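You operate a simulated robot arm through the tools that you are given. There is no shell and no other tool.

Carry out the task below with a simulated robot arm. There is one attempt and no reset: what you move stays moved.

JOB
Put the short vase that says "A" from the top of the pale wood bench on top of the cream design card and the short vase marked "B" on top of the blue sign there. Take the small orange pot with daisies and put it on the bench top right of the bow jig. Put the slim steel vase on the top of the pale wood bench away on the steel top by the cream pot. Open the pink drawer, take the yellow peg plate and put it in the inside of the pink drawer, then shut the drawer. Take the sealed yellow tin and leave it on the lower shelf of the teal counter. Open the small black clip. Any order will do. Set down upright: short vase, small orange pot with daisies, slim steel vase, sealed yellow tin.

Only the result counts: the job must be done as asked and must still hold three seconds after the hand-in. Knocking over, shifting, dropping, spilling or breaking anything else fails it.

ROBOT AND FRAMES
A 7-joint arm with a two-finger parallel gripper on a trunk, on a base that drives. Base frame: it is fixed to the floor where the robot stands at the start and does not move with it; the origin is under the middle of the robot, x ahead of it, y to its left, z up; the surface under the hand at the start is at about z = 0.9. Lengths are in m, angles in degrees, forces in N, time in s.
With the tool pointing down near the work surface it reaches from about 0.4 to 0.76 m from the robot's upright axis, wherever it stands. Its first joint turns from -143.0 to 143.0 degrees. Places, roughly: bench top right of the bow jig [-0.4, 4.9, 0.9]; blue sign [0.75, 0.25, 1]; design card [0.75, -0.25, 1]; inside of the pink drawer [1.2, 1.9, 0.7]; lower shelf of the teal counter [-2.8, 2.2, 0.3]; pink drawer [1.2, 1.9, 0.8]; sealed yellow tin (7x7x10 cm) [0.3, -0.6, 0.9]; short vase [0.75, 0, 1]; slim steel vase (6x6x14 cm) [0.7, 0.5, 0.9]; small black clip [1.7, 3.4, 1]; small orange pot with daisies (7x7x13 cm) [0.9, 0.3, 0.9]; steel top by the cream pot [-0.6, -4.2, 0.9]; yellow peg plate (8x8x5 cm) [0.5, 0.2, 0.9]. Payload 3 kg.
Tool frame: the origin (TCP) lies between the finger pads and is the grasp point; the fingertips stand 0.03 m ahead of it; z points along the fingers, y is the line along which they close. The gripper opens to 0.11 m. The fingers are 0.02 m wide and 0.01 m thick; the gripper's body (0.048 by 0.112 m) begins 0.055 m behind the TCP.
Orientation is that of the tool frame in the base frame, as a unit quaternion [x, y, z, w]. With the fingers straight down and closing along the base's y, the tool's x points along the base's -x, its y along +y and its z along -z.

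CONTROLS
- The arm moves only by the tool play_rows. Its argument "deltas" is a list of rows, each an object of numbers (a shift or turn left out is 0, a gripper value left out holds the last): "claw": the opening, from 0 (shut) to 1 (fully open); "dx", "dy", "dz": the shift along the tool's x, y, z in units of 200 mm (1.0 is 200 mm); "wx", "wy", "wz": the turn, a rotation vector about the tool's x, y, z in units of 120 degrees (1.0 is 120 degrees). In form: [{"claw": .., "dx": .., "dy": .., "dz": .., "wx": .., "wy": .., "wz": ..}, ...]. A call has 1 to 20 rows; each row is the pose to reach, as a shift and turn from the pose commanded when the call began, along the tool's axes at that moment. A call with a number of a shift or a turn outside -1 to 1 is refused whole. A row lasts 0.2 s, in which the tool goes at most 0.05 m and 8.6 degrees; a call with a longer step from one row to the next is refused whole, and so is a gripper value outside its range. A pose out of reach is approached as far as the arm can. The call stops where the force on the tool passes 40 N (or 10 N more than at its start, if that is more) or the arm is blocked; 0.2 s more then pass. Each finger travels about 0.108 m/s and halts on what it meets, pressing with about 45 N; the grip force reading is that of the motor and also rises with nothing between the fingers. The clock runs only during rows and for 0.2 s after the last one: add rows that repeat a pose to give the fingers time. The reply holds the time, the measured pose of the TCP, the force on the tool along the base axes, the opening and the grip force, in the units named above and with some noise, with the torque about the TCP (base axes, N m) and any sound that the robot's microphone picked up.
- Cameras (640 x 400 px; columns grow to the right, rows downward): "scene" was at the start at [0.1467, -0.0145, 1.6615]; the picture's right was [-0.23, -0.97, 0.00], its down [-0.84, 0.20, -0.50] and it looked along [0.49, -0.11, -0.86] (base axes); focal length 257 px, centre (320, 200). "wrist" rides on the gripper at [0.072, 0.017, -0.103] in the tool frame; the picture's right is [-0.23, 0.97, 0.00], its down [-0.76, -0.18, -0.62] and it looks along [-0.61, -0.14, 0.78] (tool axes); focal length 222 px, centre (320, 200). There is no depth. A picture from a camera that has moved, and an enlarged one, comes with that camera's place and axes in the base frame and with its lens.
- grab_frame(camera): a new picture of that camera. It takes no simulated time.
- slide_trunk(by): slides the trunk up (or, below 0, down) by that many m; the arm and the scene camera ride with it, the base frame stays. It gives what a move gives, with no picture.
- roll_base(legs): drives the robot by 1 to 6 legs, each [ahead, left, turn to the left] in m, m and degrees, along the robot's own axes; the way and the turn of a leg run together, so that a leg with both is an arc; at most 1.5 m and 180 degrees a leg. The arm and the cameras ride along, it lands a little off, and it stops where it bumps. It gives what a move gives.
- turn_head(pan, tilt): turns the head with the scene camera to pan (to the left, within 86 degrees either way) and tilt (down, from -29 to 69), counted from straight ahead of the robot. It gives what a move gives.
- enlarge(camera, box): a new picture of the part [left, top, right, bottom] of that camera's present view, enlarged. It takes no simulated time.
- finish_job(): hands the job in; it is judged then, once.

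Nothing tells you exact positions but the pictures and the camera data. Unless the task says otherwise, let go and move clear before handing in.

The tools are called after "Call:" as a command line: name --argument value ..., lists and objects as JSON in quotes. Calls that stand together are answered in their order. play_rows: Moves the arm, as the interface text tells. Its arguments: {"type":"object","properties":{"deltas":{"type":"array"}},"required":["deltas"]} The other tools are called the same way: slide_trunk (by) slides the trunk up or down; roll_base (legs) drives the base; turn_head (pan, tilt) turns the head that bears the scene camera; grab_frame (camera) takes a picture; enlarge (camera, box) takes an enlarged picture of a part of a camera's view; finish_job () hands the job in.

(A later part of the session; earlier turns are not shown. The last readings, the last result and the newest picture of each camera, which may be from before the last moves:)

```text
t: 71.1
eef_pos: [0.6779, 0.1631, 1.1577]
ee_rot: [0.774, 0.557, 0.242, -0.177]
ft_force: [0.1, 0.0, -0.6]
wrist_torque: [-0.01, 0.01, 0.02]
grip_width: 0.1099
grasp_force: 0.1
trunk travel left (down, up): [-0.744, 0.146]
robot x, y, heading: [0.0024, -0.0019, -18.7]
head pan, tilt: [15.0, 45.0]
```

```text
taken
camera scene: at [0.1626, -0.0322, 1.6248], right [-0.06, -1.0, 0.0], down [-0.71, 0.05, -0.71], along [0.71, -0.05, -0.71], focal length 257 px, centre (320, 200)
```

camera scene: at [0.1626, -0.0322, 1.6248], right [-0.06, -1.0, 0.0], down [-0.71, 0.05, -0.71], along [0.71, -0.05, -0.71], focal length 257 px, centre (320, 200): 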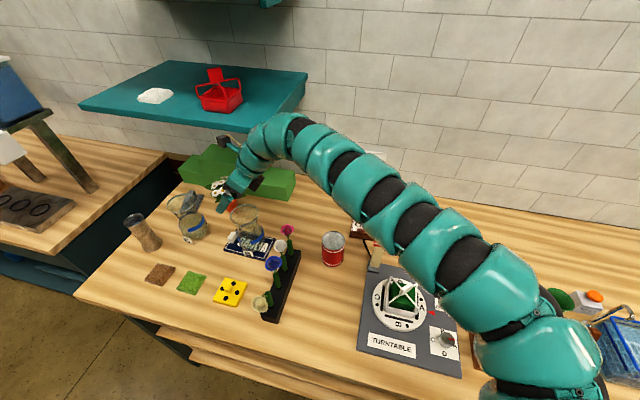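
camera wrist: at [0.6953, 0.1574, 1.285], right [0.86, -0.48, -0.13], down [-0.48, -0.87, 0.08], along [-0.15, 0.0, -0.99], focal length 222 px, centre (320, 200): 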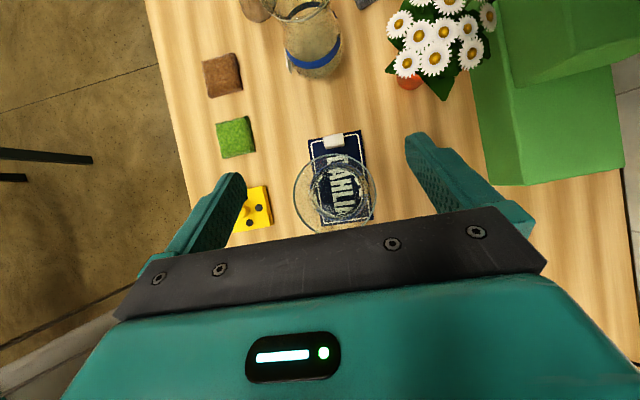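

Both vases are in place: A on the card, B on the sign. Next I'll back away from the bench and look left toward the counter with the pink drawer.

Call:
roll_base --legs '[[-0.45, 0, 0]]'

Call:
turn_head --pan 50 --tilt 25

Call:
grab_frame --camera "scene"

Call:
turn_head --pan 86 --tilt 20

Call:
grab_frame --camera "scene"

Call:
turn_head --pan 0 --tilt 35

Call:
grab_frame --camera "scene"

```text
t: 73.9
eef_pos: [0.2495, 0.3064, 1.1588]
ee_rot: [0.775, 0.556, 0.243, -0.175]
ft_force: [-0.4, 0.3, 0.4]
wrist_torque: [-0.01, -0.04, 0.0]
grip_width: 0.1102
grasp_force: 0.1
trunk travel left (down, up): [-0.744, 0.146]
robot x, y, heading: [-0.4234, 0.145, -18.6]
head pan, tilt: [15.0, 45.0]
```

```text
t: 74.9
eef_pos: [0.2495, 0.3058, 1.1602]
ee_rot: [0.774, 0.557, 0.242, -0.177]
ft_force: [0.5, 0.8, 0.7]
wrist_torque: [-0.02, 0.01, 0.0]
grip_width: 0.1099
grasp_force: 0.1
trunk travel left (down, up): [-0.744, 0.146]
robot x, y, heading: [-0.4235, 0.1398, -18.7]
head pan, tilt: [50.0, 25.0]
```

```text
taken
camera scene: at [-0.2681, 0.1656, 1.6553], right [0.52, -0.86, 0.0], down [-0.36, -0.22, -0.91], along [0.78, 0.47, -0.42], focal length 257 px, centre (320, 200)
```

scene: 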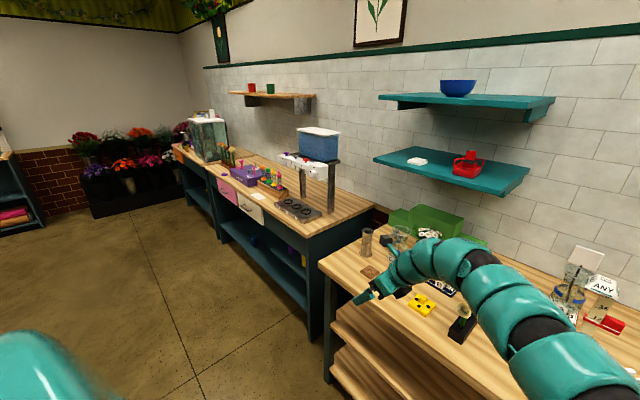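

```text
t: 75.9
eef_pos: [0.2496, 0.3066, 1.1586]
ee_rot: [0.775, 0.556, 0.242, -0.176]
ft_force: [0.9, 0.0, -0.6]
wrist_torque: [0.02, -0.03, -0.01]
grip_width: 0.1101
grasp_force: 0.1
trunk travel left (down, up): [-0.744, 0.146]
robot x, y, heading: [-0.4238, 0.1422, -18.9]
head pan, tilt: [85.9, 20.0]
```

```text
taken
camera scene: at [-0.3108, 0.2038, 1.6635], right [0.92, -0.39, 0.0], down [-0.13, -0.32, -0.94], along [0.37, 0.87, -0.34], focal length 257 px, centre (320, 200)
```

scene: 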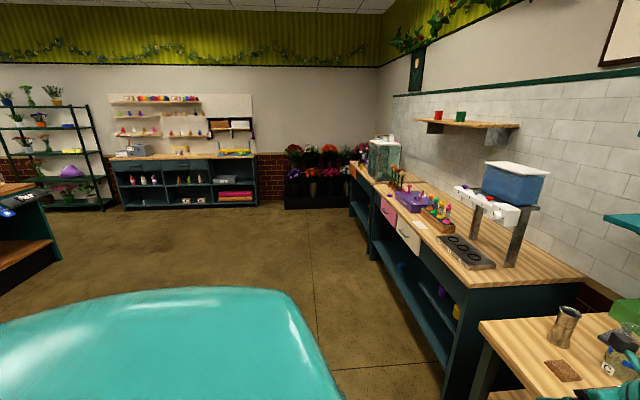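

```text
t: 77.5
eef_pos: [0.2504, 0.3071, 1.1588]
ee_rot: [0.774, 0.557, 0.243, -0.177]
ft_force: [0.2, -0.1, 0.9]
wrist_torque: [-0.03, -0.03, 0.04]
grip_width: 0.1097
grasp_force: 0.2
trunk travel left (down, up): [-0.744, 0.146]
robot x, y, heading: [-0.4247, 0.1431, -18.8]
head pan, tilt: [0.0, 35.0]
```

```text
taken
camera scene: at [-0.2636, 0.0897, 1.6396], right [-0.32, -0.95, 0.0], down [-0.54, 0.18, -0.82], along [0.78, -0.26, -0.57], focal length 257 px, centre (320, 200)
```

scene: 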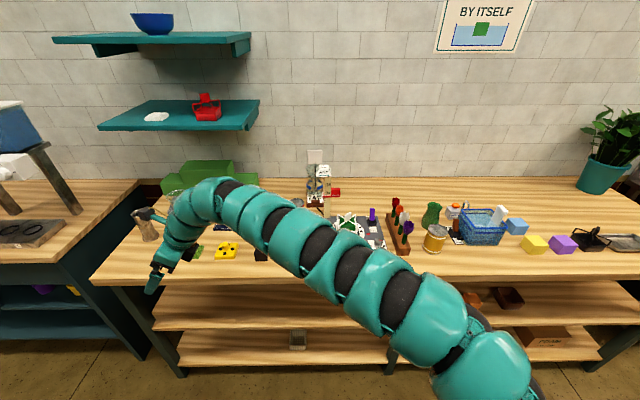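

The pink drawer sits in the left counter, next to a cream one. I'll zoom in on the drawer front from here.

Call:
turn_head --pan 60 --tilt 25

Call:
enlarge --camera "scene" --box '[220, 110, 420, 260]'

Call:
enlarge --camera "scene" --box '[230, 90, 330, 180]'

```text
t: 78.8
eef_pos: [0.2503, 0.3068, 1.1588]
ee_rot: [0.775, 0.556, 0.243, -0.177]
ft_force: [0.6, 0.4, -0.1]
wrist_torque: [0.0, 0.02, 0.0]
grip_width: 0.1099
grasp_force: 0.0
trunk travel left (down, up): [-0.744, 0.146]
robot x, y, heading: [-0.4222, 0.1408, -18.6]
head pan, tilt: [60.0, 25.0]
```

```text
2.67 times, centred on (320, 185) of scene
camera zoom: at [-0.2776, 0.1786, 1.6554], right [0.66, -0.75, 0.0], down [-0.32, -0.28, -0.91], along [0.68, 0.6, -0.42], focal length 686 px, centre (320, 240)
```

zoom: 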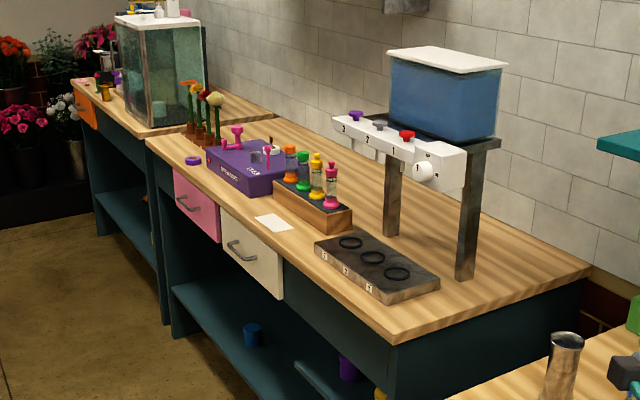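

```text
4.44 times, centred on (280, 135) of scene
camera zoom: at [-0.2776, 0.1786, 1.6554], right [0.66, -0.75, 0.0], down [-0.32, -0.28, -0.91], along [0.68, 0.6, -0.42], focal length 1144 px, centre (498, 489)
```

zoom: 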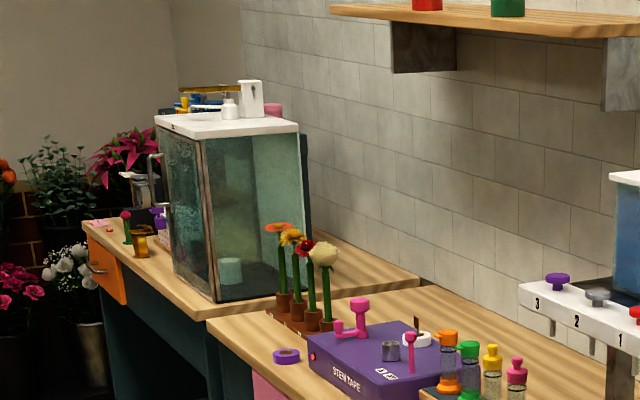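

The pink drawer's bar handle works out at roughly n=0.35, u=2.05, z=0.84, and the floor along the counters looks clear. I'll drive left along the counters with the hand retracted in front.

Call:
roll_base --legs '[[0, 1.0, 0], [0, 0.95, 0]]'

Call:
turn_head --pan 10 --tilt 40

Call:
grab_frame --camera "scene"

Call:
grab_frame --camera "wrist"

```text
t: 88.6
eef_pos: [0.8838, 2.1626, 1.159]
ee_rot: [0.774, 0.558, 0.242, -0.175]
ft_force: [-0.3, 1.1, 0.6]
wrist_torque: [-0.04, 0.0, 0.0]
grip_width: 0.1101
grasp_force: 0.0
trunk travel left (down, up): [-0.744, 0.146]
robot x, y, heading: [0.2123, 1.9984, -18.2]
head pan, tilt: [60.0, 25.0]
```

```text
t: 89.8
eef_pos: [0.8835, 2.1626, 1.1593]
ee_rot: [0.773, 0.558, 0.242, -0.177]
ft_force: [-0.5, 0.5, -0.6]
wrist_torque: [-0.03, 0.04, -0.03]
grip_width: 0.1099
grasp_force: 0.1
trunk travel left (down, up): [-0.744, 0.146]
robot x, y, heading: [0.2064, 1.9942, -18.6]
head pan, tilt: [10.0, 40.0]
```

```text
taken
camera scene: at [0.3717, 1.9584, 1.6321], right [-0.15, -0.99, 0.0], down [-0.64, 0.09, -0.77], along [0.76, -0.11, -0.64], focal length 257 px, centre (320, 200)
```

scene: 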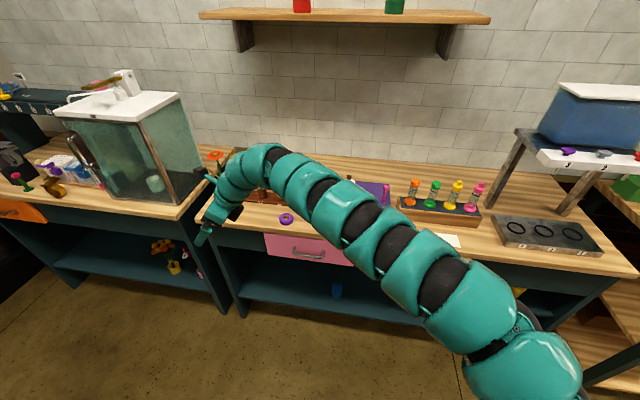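

```text
taken
camera wrist: at [0.9009, 2.157, 1.2853], right [0.87, -0.48, -0.13], down [-0.48, -0.88, 0.08], along [-0.15, 0.0, -0.99], focal length 222 px, centre (320, 200)
```

wrist: 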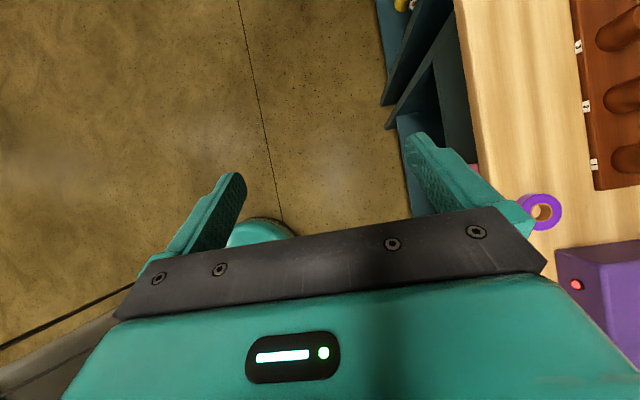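

I'm in front of the counter with the pink drawer just ahead. I'll zoom in on the handle.

Call:
enlarge --camera "scene" --box '[230, 200, 390, 300]'

Call:
enlarge --camera "scene" --box '[0, 60, 240, 240]'

```text
4.00 times, centred on (310, 250) of scene
camera zoom: at [0.3717, 1.9584, 1.6321], right [-0.15, -0.99, 0.0], down [-0.64, 0.09, -0.77], along [0.76, -0.11, -0.64], focal length 1030 px, centre (360, 0)
```

zoom: 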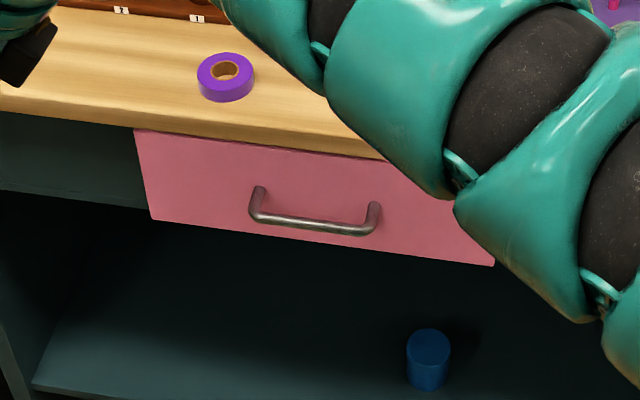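

```text
2.22 times, centred on (120, 150) of scene
camera zoom: at [0.3717, 1.9584, 1.6321], right [-0.15, -0.99, 0.0], down [-0.64, 0.09, -0.77], along [0.76, -0.11, -0.64], focal length 572 px, centre (764, 311)
```

zoom: 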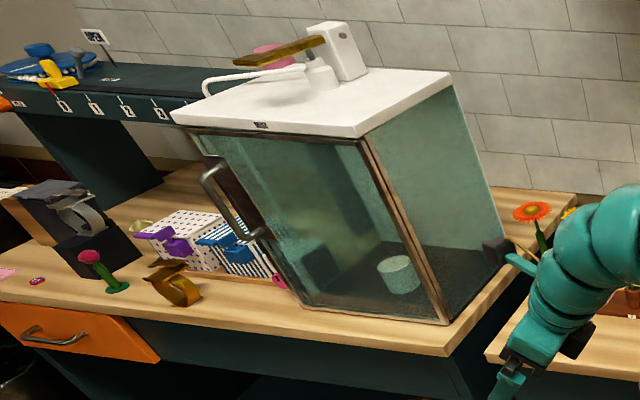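

The handle is a bow bar centred near n=0.358, u=2.13, z=0.81, standing about 3.5 cm off the face. I'll bring the hand in front of it and turn the tool horizontal with the fingers closing vertically.

Call:
play_rows --deltas '[{"dx": -0.136, "dy": 0.109, "dz": -0.096}, {"dx": -0.271, "dy": 0.218, "dz": -0.193}, {"dx": -0.407, "dy": 0.327, "dz": -0.289}, {"dx": -0.543, "dy": 0.436, "dz": -0.385}, {"dx": -0.678, "dy": 0.545, "dz": -0.482}, {"dx": -0.814, "dy": 0.654, "dz": -0.578}]'

Call:
play_rows --deltas '[{"wx": -0.0606, "wy": -0.019, "wz": -0.0193}, {"wx": -0.1212, "wy": -0.0379, "wz": -0.0386}, {"wx": -0.1818, "wy": -0.0569, "wz": -0.0579}, {"wx": -0.2423, "wy": -0.0758, "wz": -0.0772}, {"wx": -0.3029, "wy": -0.0948, "wz": -0.0965}, {"wx": -0.3635, "wy": -0.1138, "wz": -0.1159}, {"wx": -0.4241, "wy": -0.1327, "wz": -0.1352}, {"wx": -0.4847, "wy": -0.1517, "wz": -0.1545}, {"wx": -0.5453, "wy": -0.1706, "wz": -0.1738}, {"wx": -0.6058, "wy": -0.1896, "wz": -0.1931}, {"wx": -0.6664, "wy": -0.2085, "wz": -0.2124}, {"wx": -0.727, "wy": -0.2275, "wz": -0.2317}]'

Call:
grab_frame --camera "scene"

Call:
grab_frame --camera "wrist"

```text
t: 91.2
eef_pos: [0.9452, 1.9291, 1.1596]
ee_rot: [0.773, 0.559, 0.241, -0.178]
ft_force: [-0.6, 0.1, -0.4]
wrist_torque: [0.0, 0.0, -0.02]
grip_width: 0.1098
grasp_force: 0.1
trunk travel left (down, up): [-0.744, 0.146]
robot x, y, heading: [0.2073, 1.9963, -18.4]
head pan, tilt: [10.0, 40.0]
```

```text
t: 93.8
eef_pos: [1.0459, 1.9705, 1.1452]
ee_rot: [0.675, 0.487, 0.393, 0.391]
ft_force: [0.0, -0.5, 0.0]
wrist_torque: [-0.02, 0.01, 0.0]
grip_width: 0.11
grasp_force: 0.1
out of reach, approached as far as the arm can: row 2, 3, 4, 5, 6, 7, 8, 9, 10, 11, 12
trunk travel left (down, up): [-0.744, 0.146]
robot x, y, heading: [0.2072, 1.9979, -18.3]
head pan, tilt: [10.0, 40.0]
```

```text
taken
camera scene: at [0.3716, 1.958, 1.6321], right [-0.15, -0.99, 0.0], down [-0.64, 0.1, -0.77], along [0.76, -0.11, -0.64], focal length 257 px, centre (320, 200)
```

scene: 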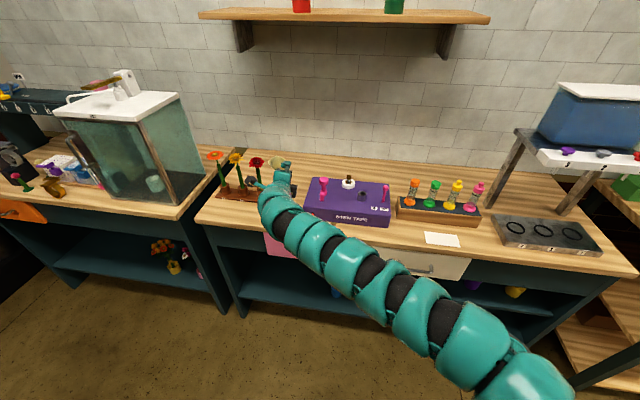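

```text
taken
camera wrist: at [0.9734, 2.0509, 1.2117], right [0.29, -0.43, 0.85], down [-0.79, -0.61, -0.03], along [0.53, -0.67, -0.52], focal length 222 px, centre (320, 200)
```

wrist: 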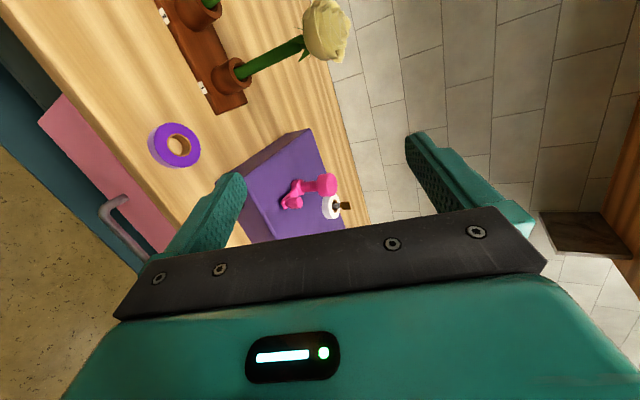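

The wrist ran into my inner reach limit partway through the turn. I'll back the base up 20 cm, then finish the rotation while extending the hand forward.

Call:
roll_base --legs '[[-0.2, 0, 0]]'

Call:
play_rows --deltas '[{"dx": -0.099, "dy": 0.069, "dz": 0.124, "wx": -0.0485, "wy": -0.0149, "wz": -0.0154}, {"dx": -0.198, "dy": 0.138, "dz": 0.248, "wx": -0.097, "wy": -0.0299, "wz": -0.0308}, {"dx": -0.298, "dy": 0.207, "dz": 0.372, "wx": -0.1454, "wy": -0.0448, "wz": -0.0461}, {"dx": -0.397, "dy": 0.276, "dz": 0.4965, "wx": -0.1939, "wy": -0.0597, "wz": -0.0615}, {"dx": -0.397, "dy": 0.276, "dz": 0.4965, "wx": -0.1939, "wy": -0.0597, "wz": -0.0615}]'

Call:
grab_frame --camera "scene"

Call:
grab_frame --camera "wrist"

```text
t: 95.4
eef_pos: [0.8511, 2.0362, 1.147]
ee_rot: [0.673, 0.488, 0.393, 0.392]
ft_force: [0.3, -0.6, -0.1]
wrist_torque: [0.01, -0.04, 0.03]
grip_width: 0.11
grasp_force: 0.1
trunk travel left (down, up): [-0.744, 0.146]
robot x, y, heading: [0.0178, 2.0595, -18.6]
head pan, tilt: [10.0, 40.0]
```

```text
t: 96.6
eef_pos: [0.93, 1.9369, 1.1687]
ee_rot: [0.57, 0.418, 0.416, 0.572]
ft_force: [0.3, 0.8, 0.3]
wrist_torque: [0.0, -0.03, -0.02]
grip_width: 0.1098
grasp_force: 0.0
out of reach, approached as far as the arm can: row 4, 5
trunk travel left (down, up): [-0.744, 0.146]
robot x, y, heading: [0.0181, 2.0592, -18.6]
head pan, tilt: [10.0, 40.0]
```

```text
taken
camera scene: at [0.1778, 2.0256, 1.6322], right [-0.15, -0.99, 0.0], down [-0.64, 0.09, -0.77], along [0.76, -0.11, -0.64], focal length 257 px, centre (320, 200)
```

scene: 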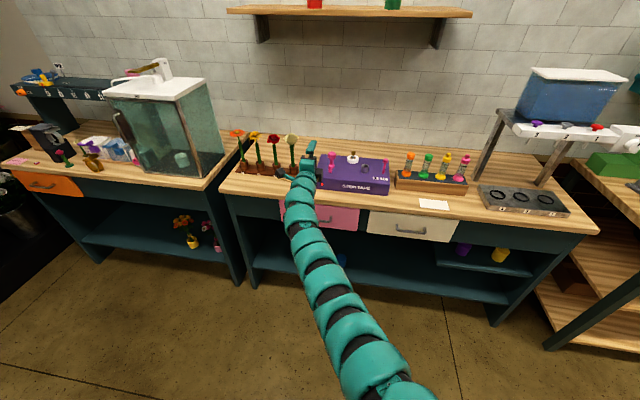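

```text
taken
camera wrist: at [0.8546, 2.0382, 1.185], right [-0.07, -0.21, 0.97], down [-0.83, -0.53, -0.18], along [0.56, -0.82, -0.14], focal length 222 px, centre (320, 200)
```

wrist: 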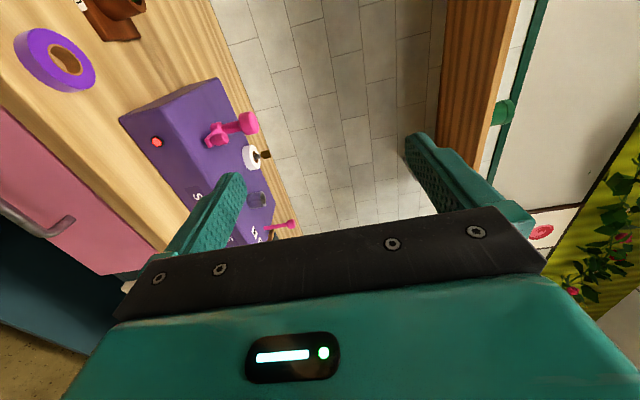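

The tool is now horizontal and faces the drawer at u=2.13. I'll lower the trunk 36 cm to handle height and check the alignment.

Call:
slide_trunk --by -0.36

Call:
grab_frame --camera "wrist"

Call:
turn_head --pan 10 --tilt 25

Call:
grab_frame --camera "scene"

```text
t: 100.1
eef_pos: [0.9312, 1.935, 0.8077]
ee_rot: [0.571, 0.417, 0.415, 0.572]
ft_force: [-0.1, -0.1, 0.3]
wrist_torque: [0.0, -0.04, -0.01]
grip_width: 0.1101
grasp_force: 0.1
trunk travel left (down, up): [-0.384, 0.506]
robot x, y, heading: [0.0128, 2.0598, -18.3]
head pan, tilt: [10.0, 40.0]
```

```text
taken
camera wrist: at [0.855, 2.0353, 0.825], right [-0.07, -0.21, 0.97], down [-0.83, -0.53, -0.18], along [0.56, -0.82, -0.14], focal length 222 px, centre (320, 200)
```

wrist: 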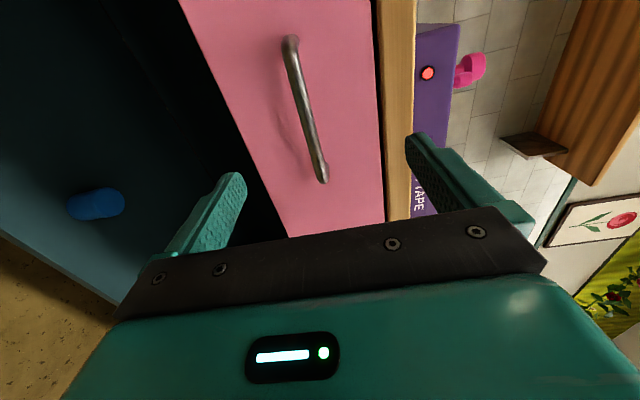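

```text
t: 100.8
eef_pos: [0.9307, 1.9351, 0.8082]
ee_rot: [0.571, 0.417, 0.415, 0.572]
ft_force: [0.1, -0.7, -0.8]
wrist_torque: [-0.01, 0.0, -0.02]
grip_width: 0.1099
grasp_force: 0.0
trunk travel left (down, up): [-0.384, 0.506]
robot x, y, heading: [0.0142, 2.0551, -18.4]
head pan, tilt: [10.0, 25.0]
```

```text
taken
camera scene: at [0.185, 2.022, 1.2953], right [-0.15, -0.99, 0.0], down [-0.42, 0.06, -0.91], along [0.9, -0.13, -0.42], focal length 257 px, centre (320, 200)
```

scene: 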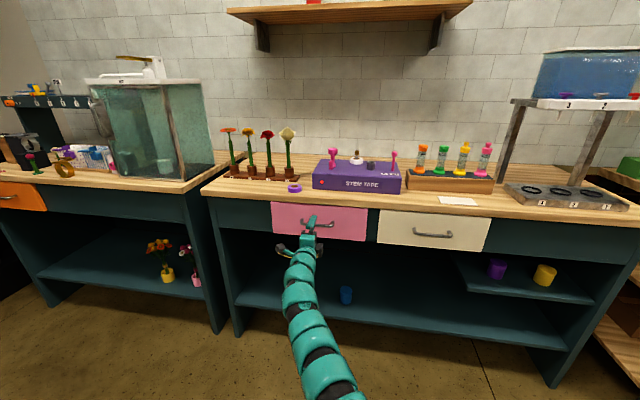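

The handle lies between the fingers, about 7 cm ahead and 5 mm low. I'll half-close the fingers, drop 5 mm, and drive forward.

Call:
play_rows --deltas '[{"claw": 0.8, "dy": -0.015}, {"claw": 0.55, "dy": -0.025}, {"claw": 0.55, "dy": -0.025}, {"claw": 0.55, "dy": -0.025}]'

Call:
roll_base --legs '[[0.055, 0, 0]]'

Call:
grab_frame --camera "wrist"

```text
t: 101.8
eef_pos: [0.9307, 1.9342, 0.8047]
ee_rot: [0.571, 0.417, 0.416, 0.572]
ft_force: [-0.8, -0.4, 0.5]
wrist_torque: [0.0, -0.01, 0.0]
grip_width: 0.0603
grasp_force: 0.2
trunk travel left (down, up): [-0.384, 0.506]
robot x, y, heading: [0.012, 2.0607, -18.3]
head pan, tilt: [10.0, 25.0]
```

```text
t: 102.8
eef_pos: [0.9826, 1.9168, 0.8024]
ee_rot: [0.571, 0.416, 0.415, 0.573]
ft_force: [0.3, -0.7, 0.4]
wrist_torque: [0.01, 0.01, -0.03]
grip_width: 0.0605
grasp_force: 0.0
trunk travel left (down, up): [-0.384, 0.506]
robot x, y, heading: [0.0698, 2.0426, -18.5]
head pan, tilt: [10.0, 25.0]
```

```text
taken
camera wrist: at [0.9073, 2.018, 0.8196], right [-0.07, -0.21, 0.97], down [-0.83, -0.53, -0.18], along [0.56, -0.82, -0.14], focal length 222 px, centre (320, 200)
```

wrist: 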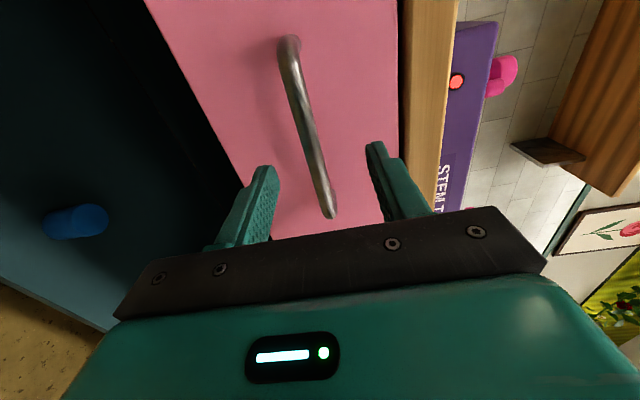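

The fingertips seem to be just short of the bar, so I'll edge forward 2.5 cm more and then close to test the grip.

Call:
roll_base --legs '[[0.025, 0, 0]]'

Call:
grab_frame --camera "wrist"

Call:
play_rows --deltas '[{"claw": 0.4}, {"claw": 0.25}, {"claw": 0.1}, {"claw": 0.0}, {"claw": 0.0}, {"claw": 0.0}]'

Call:
grab_frame --camera "wrist"

```text
t: 103.6
eef_pos: [1.0072, 1.9089, 0.8029]
ee_rot: [0.571, 0.417, 0.417, 0.571]
ft_force: [0.2, -0.1, 0.8]
wrist_torque: [0.0, 0.02, -0.03]
grip_width: 0.0607
grasp_force: 0.2
trunk travel left (down, up): [-0.384, 0.506]
robot x, y, heading: [0.0957, 2.0363, -18.5]
head pan, tilt: [10.0, 25.0]
```

```text
taken
camera wrist: at [0.9312, 2.0095, 0.8196], right [-0.07, -0.21, 0.97], down [-0.83, -0.53, -0.18], along [0.56, -0.82, -0.14], focal length 222 px, centre (320, 200)
```

wrist: 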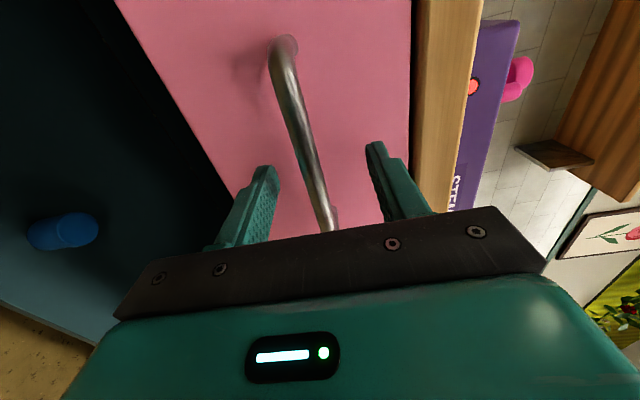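

```text
t: 105.0
eef_pos: [1.0072, 1.9089, 0.7987]
ee_rot: [0.572, 0.417, 0.415, 0.572]
ft_force: [-11.8, -0.1, -18.9]
wrist_torque: [0.22, 0.07, 0.0]
grip_width: 0.0115
grasp_force: 45.7
trunk travel left (down, up): [-0.384, 0.506]
robot x, y, heading: [0.0909, 2.0382, -18.5]
head pan, tilt: [10.0, 25.0]
```

```text
taken
camera wrist: at [0.9316, 2.0094, 0.8171], right [-0.07, -0.21, 0.97], down [-0.83, -0.53, -0.17], along [0.56, -0.82, -0.14], focal length 222 px, centre (320, 200)
```

wrist: 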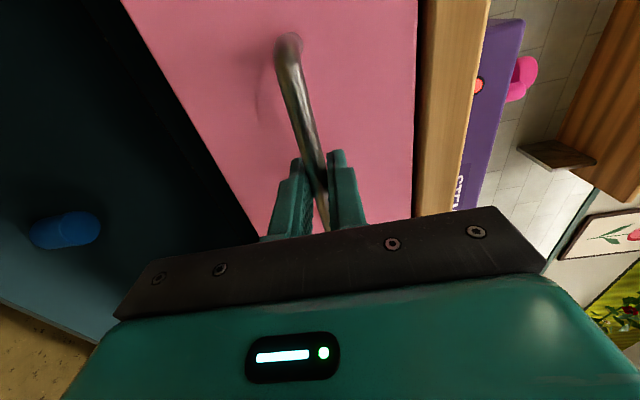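

The bar is gripped (1.15 cm wide). I'll relax the vertical strain by 4 mm and start pulling the drawer by driving back.

Call:
play_rows --deltas '[{"dy": -0.02}, {"dy": -0.02}]'

Call:
roll_base --legs '[[-0.08, 0, 0]]'

Call:
grab_frame --camera "wrist"

Call:
grab_frame --camera "scene"

```text
t: 105.6
eef_pos: [1.0064, 1.9093, 0.7998]
ee_rot: [0.571, 0.416, 0.416, 0.573]
ft_force: [0.7, -0.4, -4.8]
wrist_torque: [0.09, 0.0, 0.2]
grip_width: 0.0114
grasp_force: 44.2
trunk travel left (down, up): [-0.384, 0.506]
robot x, y, heading: [0.0909, 2.0354, -18.3]
head pan, tilt: [10.0, 25.0]
```

```text
t: 106.7
eef_pos: [0.9295, 1.9344, 0.7997]
ee_rot: [0.572, 0.415, 0.415, 0.573]
ft_force: [-2.1, -2.9, 3.3]
wrist_torque: [0.1, -0.05, 0.21]
grip_width: 0.0116
grasp_force: 45.0
trunk travel left (down, up): [-0.384, 0.506]
robot x, y, heading: [0.0141, 2.0596, -18.3]
head pan, tilt: [10.0, 25.0]
```

```text
taken
camera wrist: at [0.854, 2.0347, 0.8166], right [-0.07, -0.21, 0.97], down [-0.83, -0.53, -0.18], along [0.56, -0.82, -0.14], focal length 222 px, centre (320, 200)
```

wrist: 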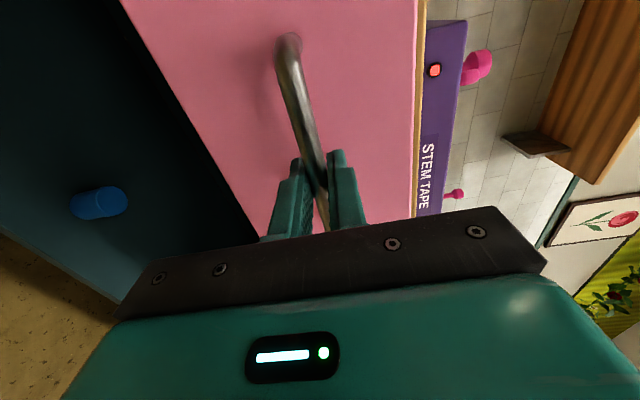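

```text
taken
camera scene: at [0.1841, 2.0219, 1.2955], right [-0.15, -0.99, 0.0], down [-0.42, 0.06, -0.91], along [0.9, -0.13, -0.42], focal length 257 px, centre (320, 200)
```

scene: 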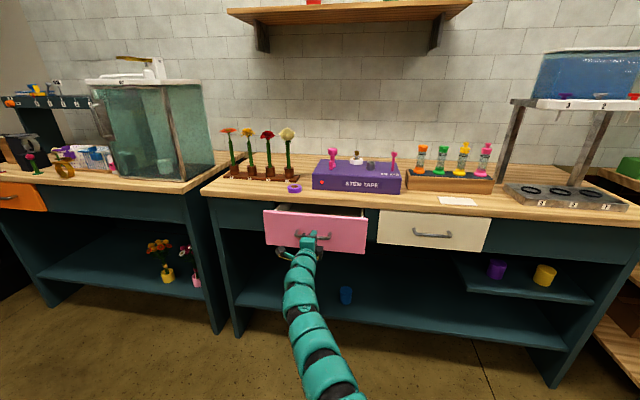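

The drawer is opening smoothly. Pulling another 12 cm.

Call:
roll_base --legs '[[-0.12, 0, 0]]'

Call:
grab_frame --camera "scene"

```text
t: 107.9
eef_pos: [0.8147, 1.9711, 0.7996]
ee_rot: [0.571, 0.416, 0.415, 0.573]
ft_force: [-4.1, -9.8, 2.2]
wrist_torque: [0.04, -0.01, -0.13]
grip_width: 0.0115
grasp_force: 44.7
trunk travel left (down, up): [-0.384, 0.506]
robot x, y, heading: [-0.0982, 2.0966, -18.4]
head pan, tilt: [10.0, 25.0]
```

```text
taken
camera scene: at [0.0698, 2.0595, 1.2954], right [-0.15, -0.99, 0.0], down [-0.42, 0.06, -0.91], along [0.9, -0.13, -0.42], focal length 257 px, centre (320, 200)
```

scene: 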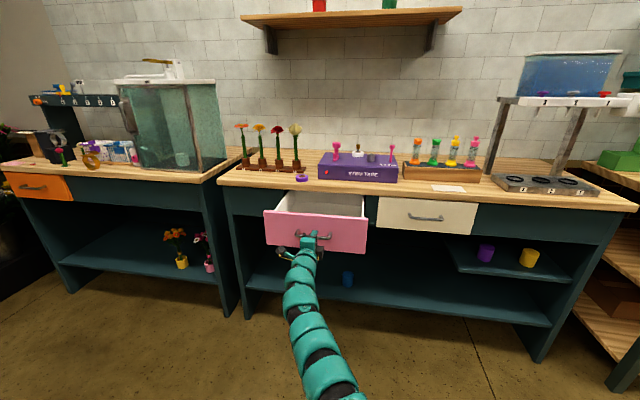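

About 20 cm open and the drawer inside looks empty. I'll pull a little more for hand room, watching the force.

Call:
roll_base --legs '[[-0.05, 0, 0]]'

Call:
enlarge --camera "scene" --box '[230, 160, 390, 280]'

```text
t: 108.8
eef_pos: [0.7679, 1.9865, 0.8004]
ee_rot: [0.572, 0.415, 0.414, 0.573]
ft_force: [-1.3, -1.9, 2.4]
wrist_torque: [0.08, -0.03, 0.33]
grip_width: 0.0116
grasp_force: 44.8
trunk travel left (down, up): [-0.384, 0.506]
robot x, y, heading: [-0.1459, 2.113, -18.2]
head pan, tilt: [10.0, 25.0]
```

```text
3.33 times, centred on (310, 220) of scene
camera zoom: at [0.0227, 2.0758, 1.2954], right [-0.15, -0.99, 0.0], down [-0.42, 0.06, -0.91], along [0.9, -0.13, -0.42], focal length 858 px, centre (353, 133)
```

zoom: 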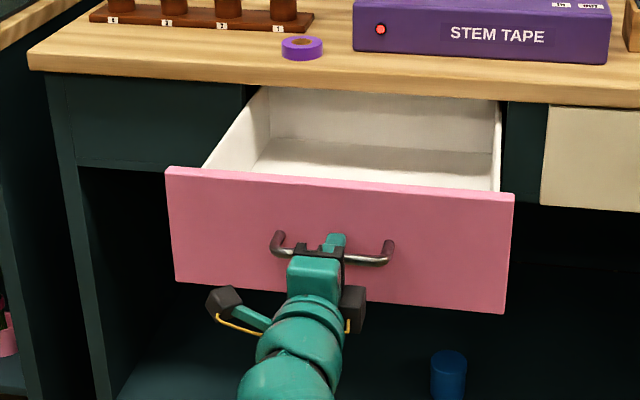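

The drawer is 25 cm open. I'll release the handle, back away, and raise the trunk to look at the clip on the far-left counter.

Call:
play_rows --deltas '[{"claw": 0.2}, {"claw": 0.4}, {"claw": 0.55}, {"claw": 0.55}]'

Call:
roll_base --legs '[[-0.15, 0, 0]]'

Call:
slide_trunk --by 0.36

Call:
turn_head --pan 45 --tilt 20

Call:
grab_frame --camera "scene"

Call:
enlarge --camera "scene" --box '[180, 100, 400, 240]'

```text
t: 109.8
eef_pos: [0.7685, 1.9868, 0.8]
ee_rot: [0.571, 0.415, 0.414, 0.574]
ft_force: [0.4, 0.2, -0.8]
wrist_torque: [0.0, 0.01, -0.01]
grip_width: 0.0605
grasp_force: 0.1
trunk travel left (down, up): [-0.384, 0.506]
robot x, y, heading: [-0.1457, 2.113, -18.6]
head pan, tilt: [10.0, 25.0]
```

```text
t: 111.2
eef_pos: [0.6244, 2.034, 0.8003]
ee_rot: [0.572, 0.415, 0.413, 0.575]
ft_force: [-0.4, -0.6, 0.0]
wrist_torque: [-0.01, -0.01, -0.01]
grip_width: 0.0605
grasp_force: 0.0
trunk travel left (down, up): [-0.384, 0.506]
robot x, y, heading: [-0.2894, 2.1606, -18.3]
head pan, tilt: [10.0, 25.0]
```

```text
t: 114.7
eef_pos: [0.6251, 2.034, 1.1593]
ee_rot: [0.572, 0.416, 0.414, 0.573]
ft_force: [0.4, -0.7, 0.1]
wrist_torque: [0.02, 0.0, 0.04]
grip_width: 0.0603
grasp_force: 0.0
trunk travel left (down, up): [-0.744, 0.146]
robot x, y, heading: [-0.2878, 2.165, -18.2]
head pan, tilt: [10.0, 25.0]
```

```text
t: 115.7
eef_pos: [0.6253, 2.0337, 1.1602]
ee_rot: [0.572, 0.415, 0.414, 0.574]
ft_force: [1.2, 0.0, 0.5]
wrist_torque: [0.05, -0.02, -0.02]
grip_width: 0.0607
grasp_force: 0.1
trunk travel left (down, up): [-0.744, 0.146]
robot x, y, heading: [-0.2856, 2.1651, -18.5]
head pan, tilt: [45.0, 20.0]
```

```text
taken
camera scene: at [-0.1278, 2.1786, 1.6635], right [0.45, -0.89, 0.0], down [-0.31, -0.15, -0.94], along [0.84, 0.42, -0.34], focal length 257 px, centre (320, 200)
```

scene: 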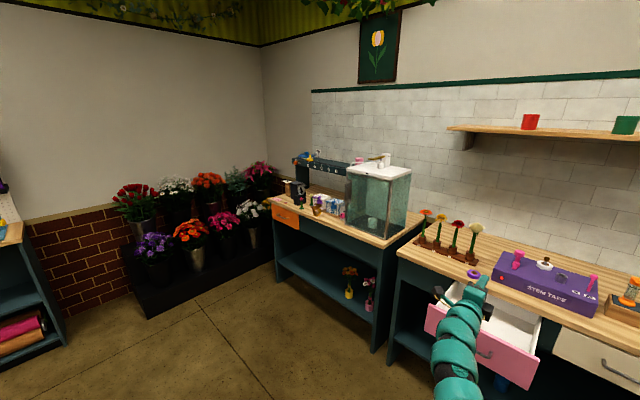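

```text
2.86 times, centred on (290, 170) of scene
camera zoom: at [-0.1278, 2.1786, 1.6635], right [0.45, -0.89, 0.0], down [-0.31, -0.15, -0.94], along [0.84, 0.42, -0.34], focal length 735 px, centre (406, 286)
```

zoom: 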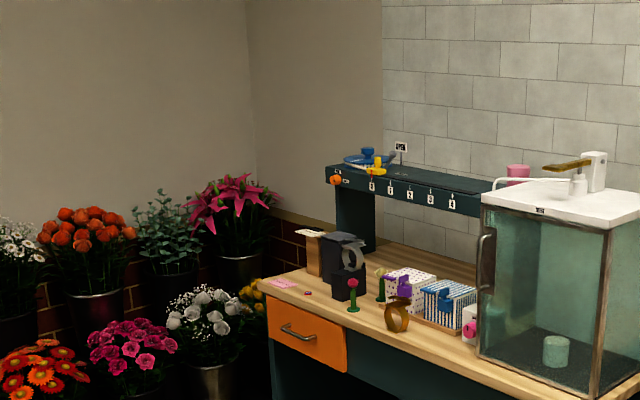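

The clip should be on the far-left counter near the orange drawer. I'll drive left to get a close look.

Call:
roll_base --legs '[[0, 1.35, 0]]'

Call:
turn_head --pan 10 --tilt 25

Call:
grab_frame --camera "scene"

Call:
enlarge --camera "scene" --box '[200, 100, 400, 240]'

```text
t: 122.6
eef_pos: [1.0609, 3.3339, 1.1593]
ee_rot: [0.572, 0.414, 0.412, 0.575]
ft_force: [-0.1, 0.7, -0.5]
wrist_torque: [-0.01, -0.03, 0.03]
grip_width: 0.0604
grasp_force: 0.1
trunk travel left (down, up): [-0.744, 0.146]
robot x, y, heading: [0.1486, 3.4632, -18.7]
head pan, tilt: [45.0, 20.0]
```

```text
t: 123.6
eef_pos: [1.0611, 3.3339, 1.1603]
ee_rot: [0.572, 0.414, 0.413, 0.575]
ft_force: [0.3, -0.2, 0.8]
wrist_torque: [-0.03, -0.01, 0.02]
grip_width: 0.0604
grasp_force: 0.1
trunk travel left (down, up): [-0.744, 0.146]
robot x, y, heading: [0.1487, 3.4626, -18.7]
head pan, tilt: [10.0, 25.0]
```

```text
taken
camera scene: at [0.3162, 3.4255, 1.6554], right [-0.15, -0.99, 0.0], down [-0.42, 0.06, -0.91], along [0.9, -0.14, -0.42], focal length 257 px, centre (320, 200)
```

scene: 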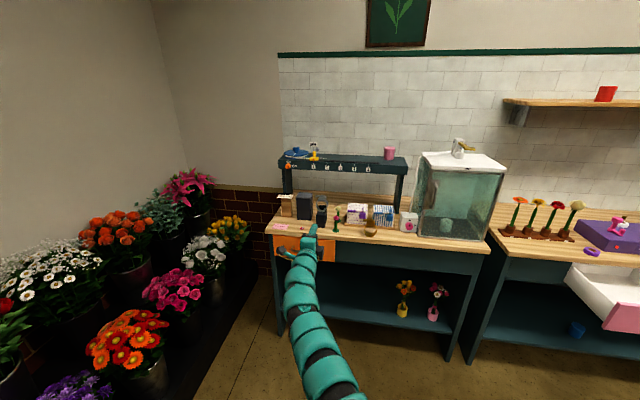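

```text
2.86 times, centred on (300, 170) of scene
camera zoom: at [0.3162, 3.4255, 1.6554], right [-0.15, -0.99, 0.0], down [-0.42, 0.06, -0.91], along [0.9, -0.14, -0.42], focal length 735 px, centre (377, 286)
```

zoom: 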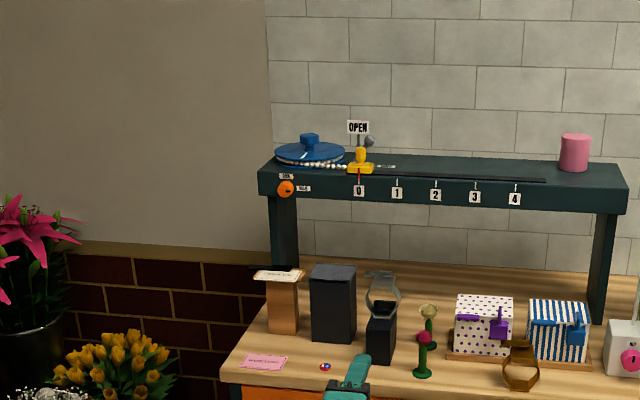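

The clip must be on this counter's left end, somewhere by the wooden block and the black box. I'll zoom in further.

Call:
enlarge --camera "scene" --box '[260, 185, 350, 240]'

Call:
enlarge --camera "scene" --box '[270, 135, 350, 195]'

Call:
enlarge --camera "scene" --box '[330, 190, 430, 250]'

Call:
grab_frame --camera "wrist"

```text
7.11 times, centred on (305, 212) of scene
camera zoom: at [0.3162, 3.4255, 1.6554], right [-0.15, -0.99, 0.0], down [-0.42, 0.06, -0.91], along [0.9, -0.14, -0.42], focal length 1830 px, centre (427, 111)
```

zoom: 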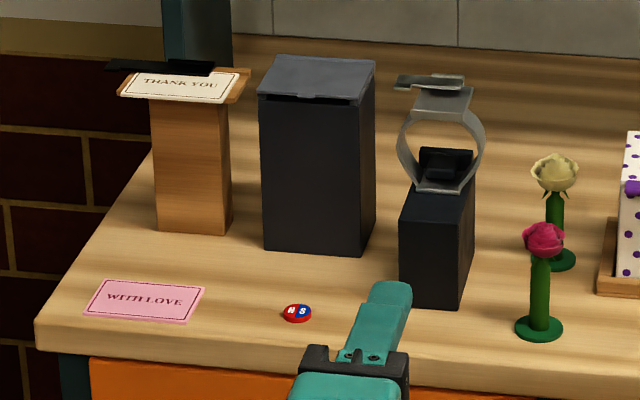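

```text
6.67 times, centred on (310, 165) of scene
camera zoom: at [0.3162, 3.4255, 1.6554], right [-0.15, -0.99, 0.0], down [-0.42, 0.06, -0.91], along [0.9, -0.14, -0.42], focal length 1716 px, centre (387, 433)
```

zoom: 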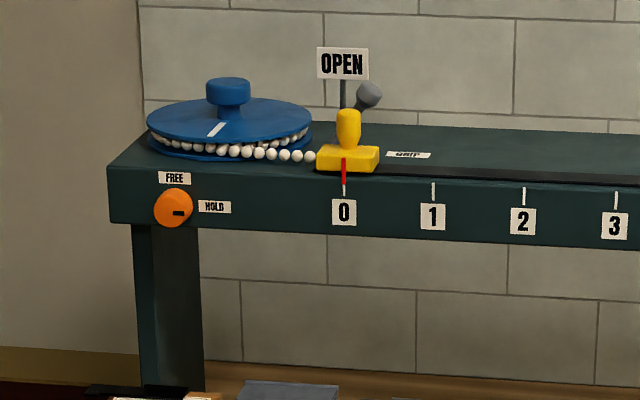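

```text
6.40 times, centred on (380, 220) of scene
camera zoom: at [0.3162, 3.4255, 1.6554], right [-0.15, -0.99, 0.0], down [-0.42, 0.06, -0.91], along [0.9, -0.14, -0.42], focal length 1647 px, centre (-64, 72)
```

zoom: 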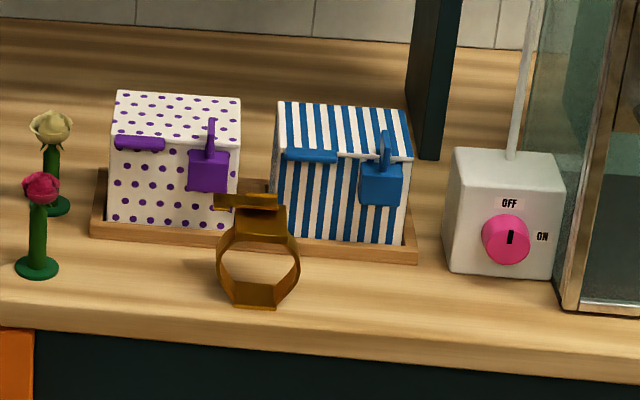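

```text
taken
camera wrist: at [0.9862, 3.4346, 1.1763], right [-0.07, -0.21, 0.97], down [-0.83, -0.53, -0.18], along [0.55, -0.82, -0.14], focal length 222 px, centre (320, 200)
```

wrist: 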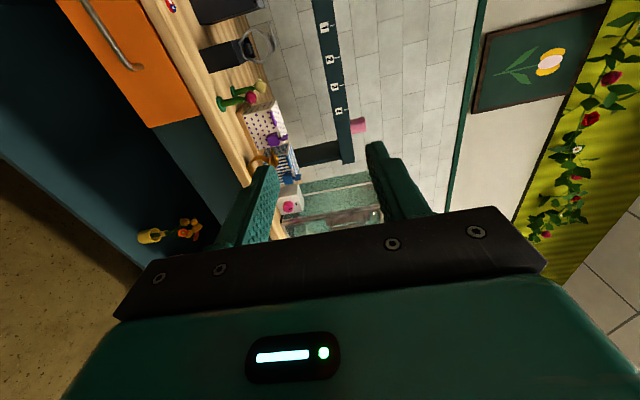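

The small black clip is on top of the wooden block, holding the "THANK YOU" card. I'll drive closer for a better look at how it opens.

Call:
roll_base --legs '[[0.3, 0.1, 0]]'

Call:
turn_head --pan 15 --tilt 35

Call:
grab_frame --camera "scene"

```text
t: 125.7
eef_pos: [1.3747, 3.325, 1.159]
ee_rot: [0.574, 0.413, 0.411, 0.576]
ft_force: [0.8, -0.2, -1.2]
wrist_torque: [-0.02, -0.03, 0.01]
grip_width: 0.0604
grasp_force: 0.0
trunk travel left (down, up): [-0.744, 0.146]
robot x, y, heading: [0.4629, 3.4587, -18.9]
head pan, tilt: [10.0, 25.0]
```

```text
t: 126.4
eef_pos: [1.374, 3.3264, 1.1601]
ee_rot: [0.574, 0.412, 0.411, 0.575]
ft_force: [-0.1, -0.2, 0.3]
wrist_torque: [0.03, 0.01, -0.01]
grip_width: 0.0603
grasp_force: 0.2
trunk travel left (down, up): [-0.744, 0.146]
robot x, y, heading: [0.4623, 3.4645, -18.7]
head pan, tilt: [15.0, 35.0]
```

```text
taken
camera scene: at [0.6274, 3.4314, 1.6397], right [-0.07, -1.0, 0.0], down [-0.57, 0.04, -0.82], along [0.82, -0.06, -0.57], focal length 257 px, centre (320, 200)
```

scene: 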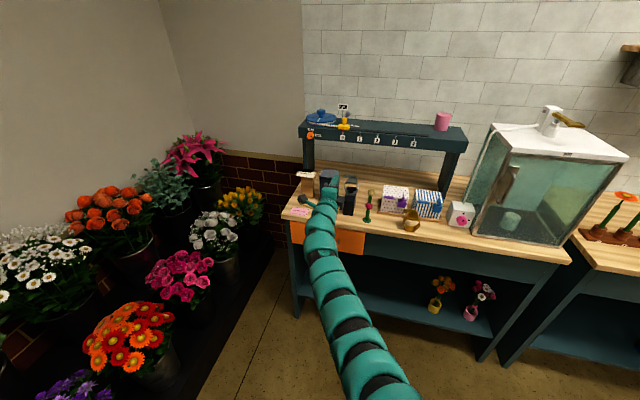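

Call:
enlarge --camera "scene" --box '[280, 155, 360, 225]'

Call:
enlarge --camera "scene" --box '[290, 160, 330, 190]'

Call:
enlarge --camera "scene" --box '[340, 170, 440, 235]'

```text
5.71 times, centred on (320, 190) of scene
camera zoom: at [0.6274, 3.4314, 1.6397], right [-0.07, -1.0, 0.0], down [-0.57, 0.04, -0.82], along [0.82, -0.06, -0.57], focal length 1471 px, centre (320, 257)
```

zoom: 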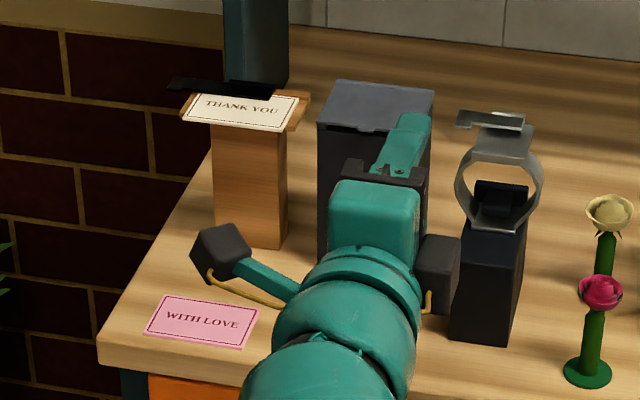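

```text
13.33 times, centred on (310, 175) of scene
camera zoom: at [0.6274, 3.4314, 1.6397], right [-0.07, -1.0, 0.0], down [-0.57, 0.04, -0.82], along [0.82, -0.06, -0.57], focal length 3432 px, centre (453, 533)
```

zoom: 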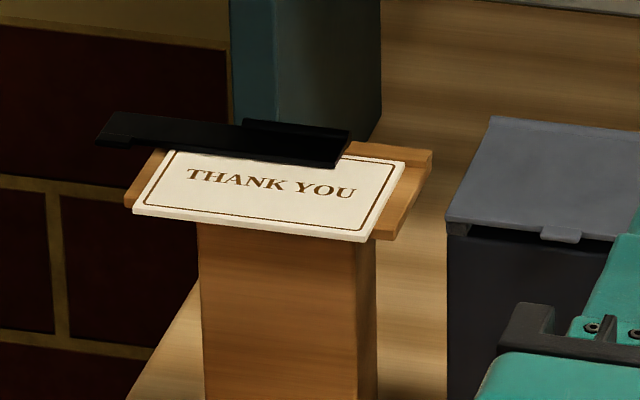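

```text
6.15 times, centred on (390, 202) of scene
camera zoom: at [0.6274, 3.4314, 1.6397], right [-0.07, -1.0, 0.0], down [-0.57, 0.04, -0.82], along [0.82, -0.06, -0.57], focal length 1584 px, centre (-111, 185)
```

zoom: 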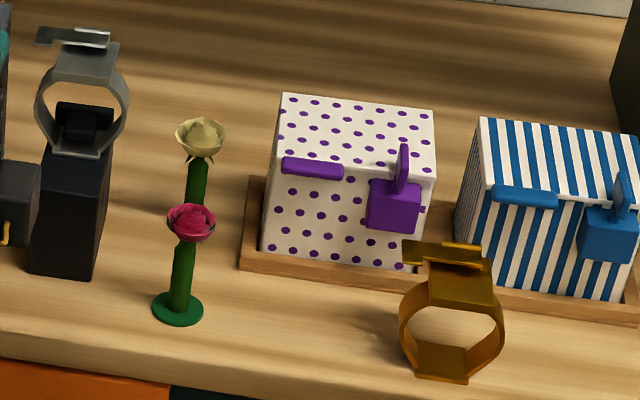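

The black clip is a flat bar (about 9 cm) lying across the back of the card on the post's top plate. Its left end overhangs, and there's a raised strip, possibly the hinge, at the back right. I'll bring the wrist camera near it to learn how it hinges.

Call:
roll_base --legs '[[0, 0.24, 0], [0.15, 0, 0]]'

Call:
slide_trunk --by -0.06

Call:
grab_frame --camera "wrist"

Call:
turn_head --pan 5 --tilt 40

Call:
grab_frame --camera "scene"

```text
t: 129.2
eef_pos: [1.598, 3.4931, 1.1585]
ee_rot: [0.576, 0.41, 0.408, 0.577]
ft_force: [0.3, -0.3, -0.5]
wrist_torque: [-0.01, 0.01, 0.01]
grip_width: 0.0606
grasp_force: 0.0
trunk travel left (down, up): [-0.744, 0.146]
robot x, y, heading: [0.6852, 3.638, -19.5]
head pan, tilt: [15.0, 35.0]
```

```text
t: 130.2
eef_pos: [1.5967, 3.4933, 1.1006]
ee_rot: [0.575, 0.41, 0.409, 0.577]
ft_force: [-0.9, -0.3, -0.3]
wrist_torque: [0.01, 0.02, 0.01]
grip_width: 0.0607
grasp_force: 0.1
trunk travel left (down, up): [-0.684, 0.206]
robot x, y, heading: [0.6854, 3.6406, -19.3]
head pan, tilt: [15.0, 35.0]
```

```text
taken
camera wrist: at [1.5235, 3.5957, 1.1165], right [-0.08, -0.21, 0.97], down [-0.84, -0.51, -0.18], along [0.54, -0.83, -0.14], focal length 222 px, centre (320, 200)
```

wrist: 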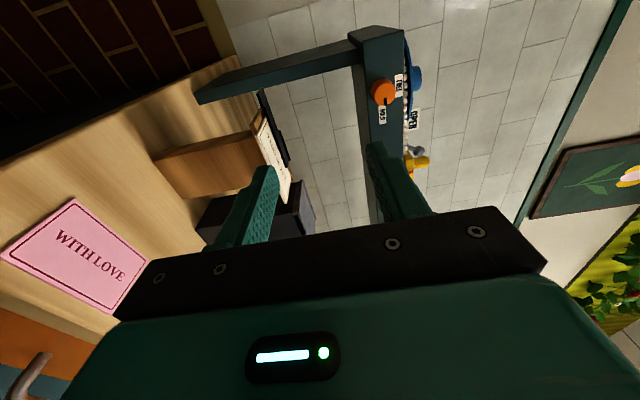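

```text
t: 130.9
eef_pos: [1.5966, 3.4937, 1.0986]
ee_rot: [0.575, 0.41, 0.408, 0.578]
ft_force: [0.4, -0.1, 0.6]
wrist_torque: [0.01, 0.0, -0.01]
grip_width: 0.0605
grasp_force: 0.0
trunk travel left (down, up): [-0.684, 0.206]
robot x, y, heading: [0.6827, 3.6393, -19.2]
head pan, tilt: [5.0, 40.0]
```

```text
taken
camera scene: at [0.8451, 3.5908, 1.5721], right [-0.25, -0.97, 0.0], down [-0.62, 0.16, -0.77], along [0.74, -0.19, -0.64], focal length 257 px, centre (320, 200)
```

scene: 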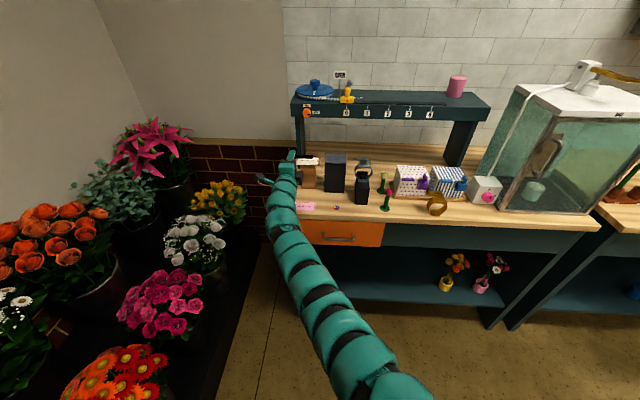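

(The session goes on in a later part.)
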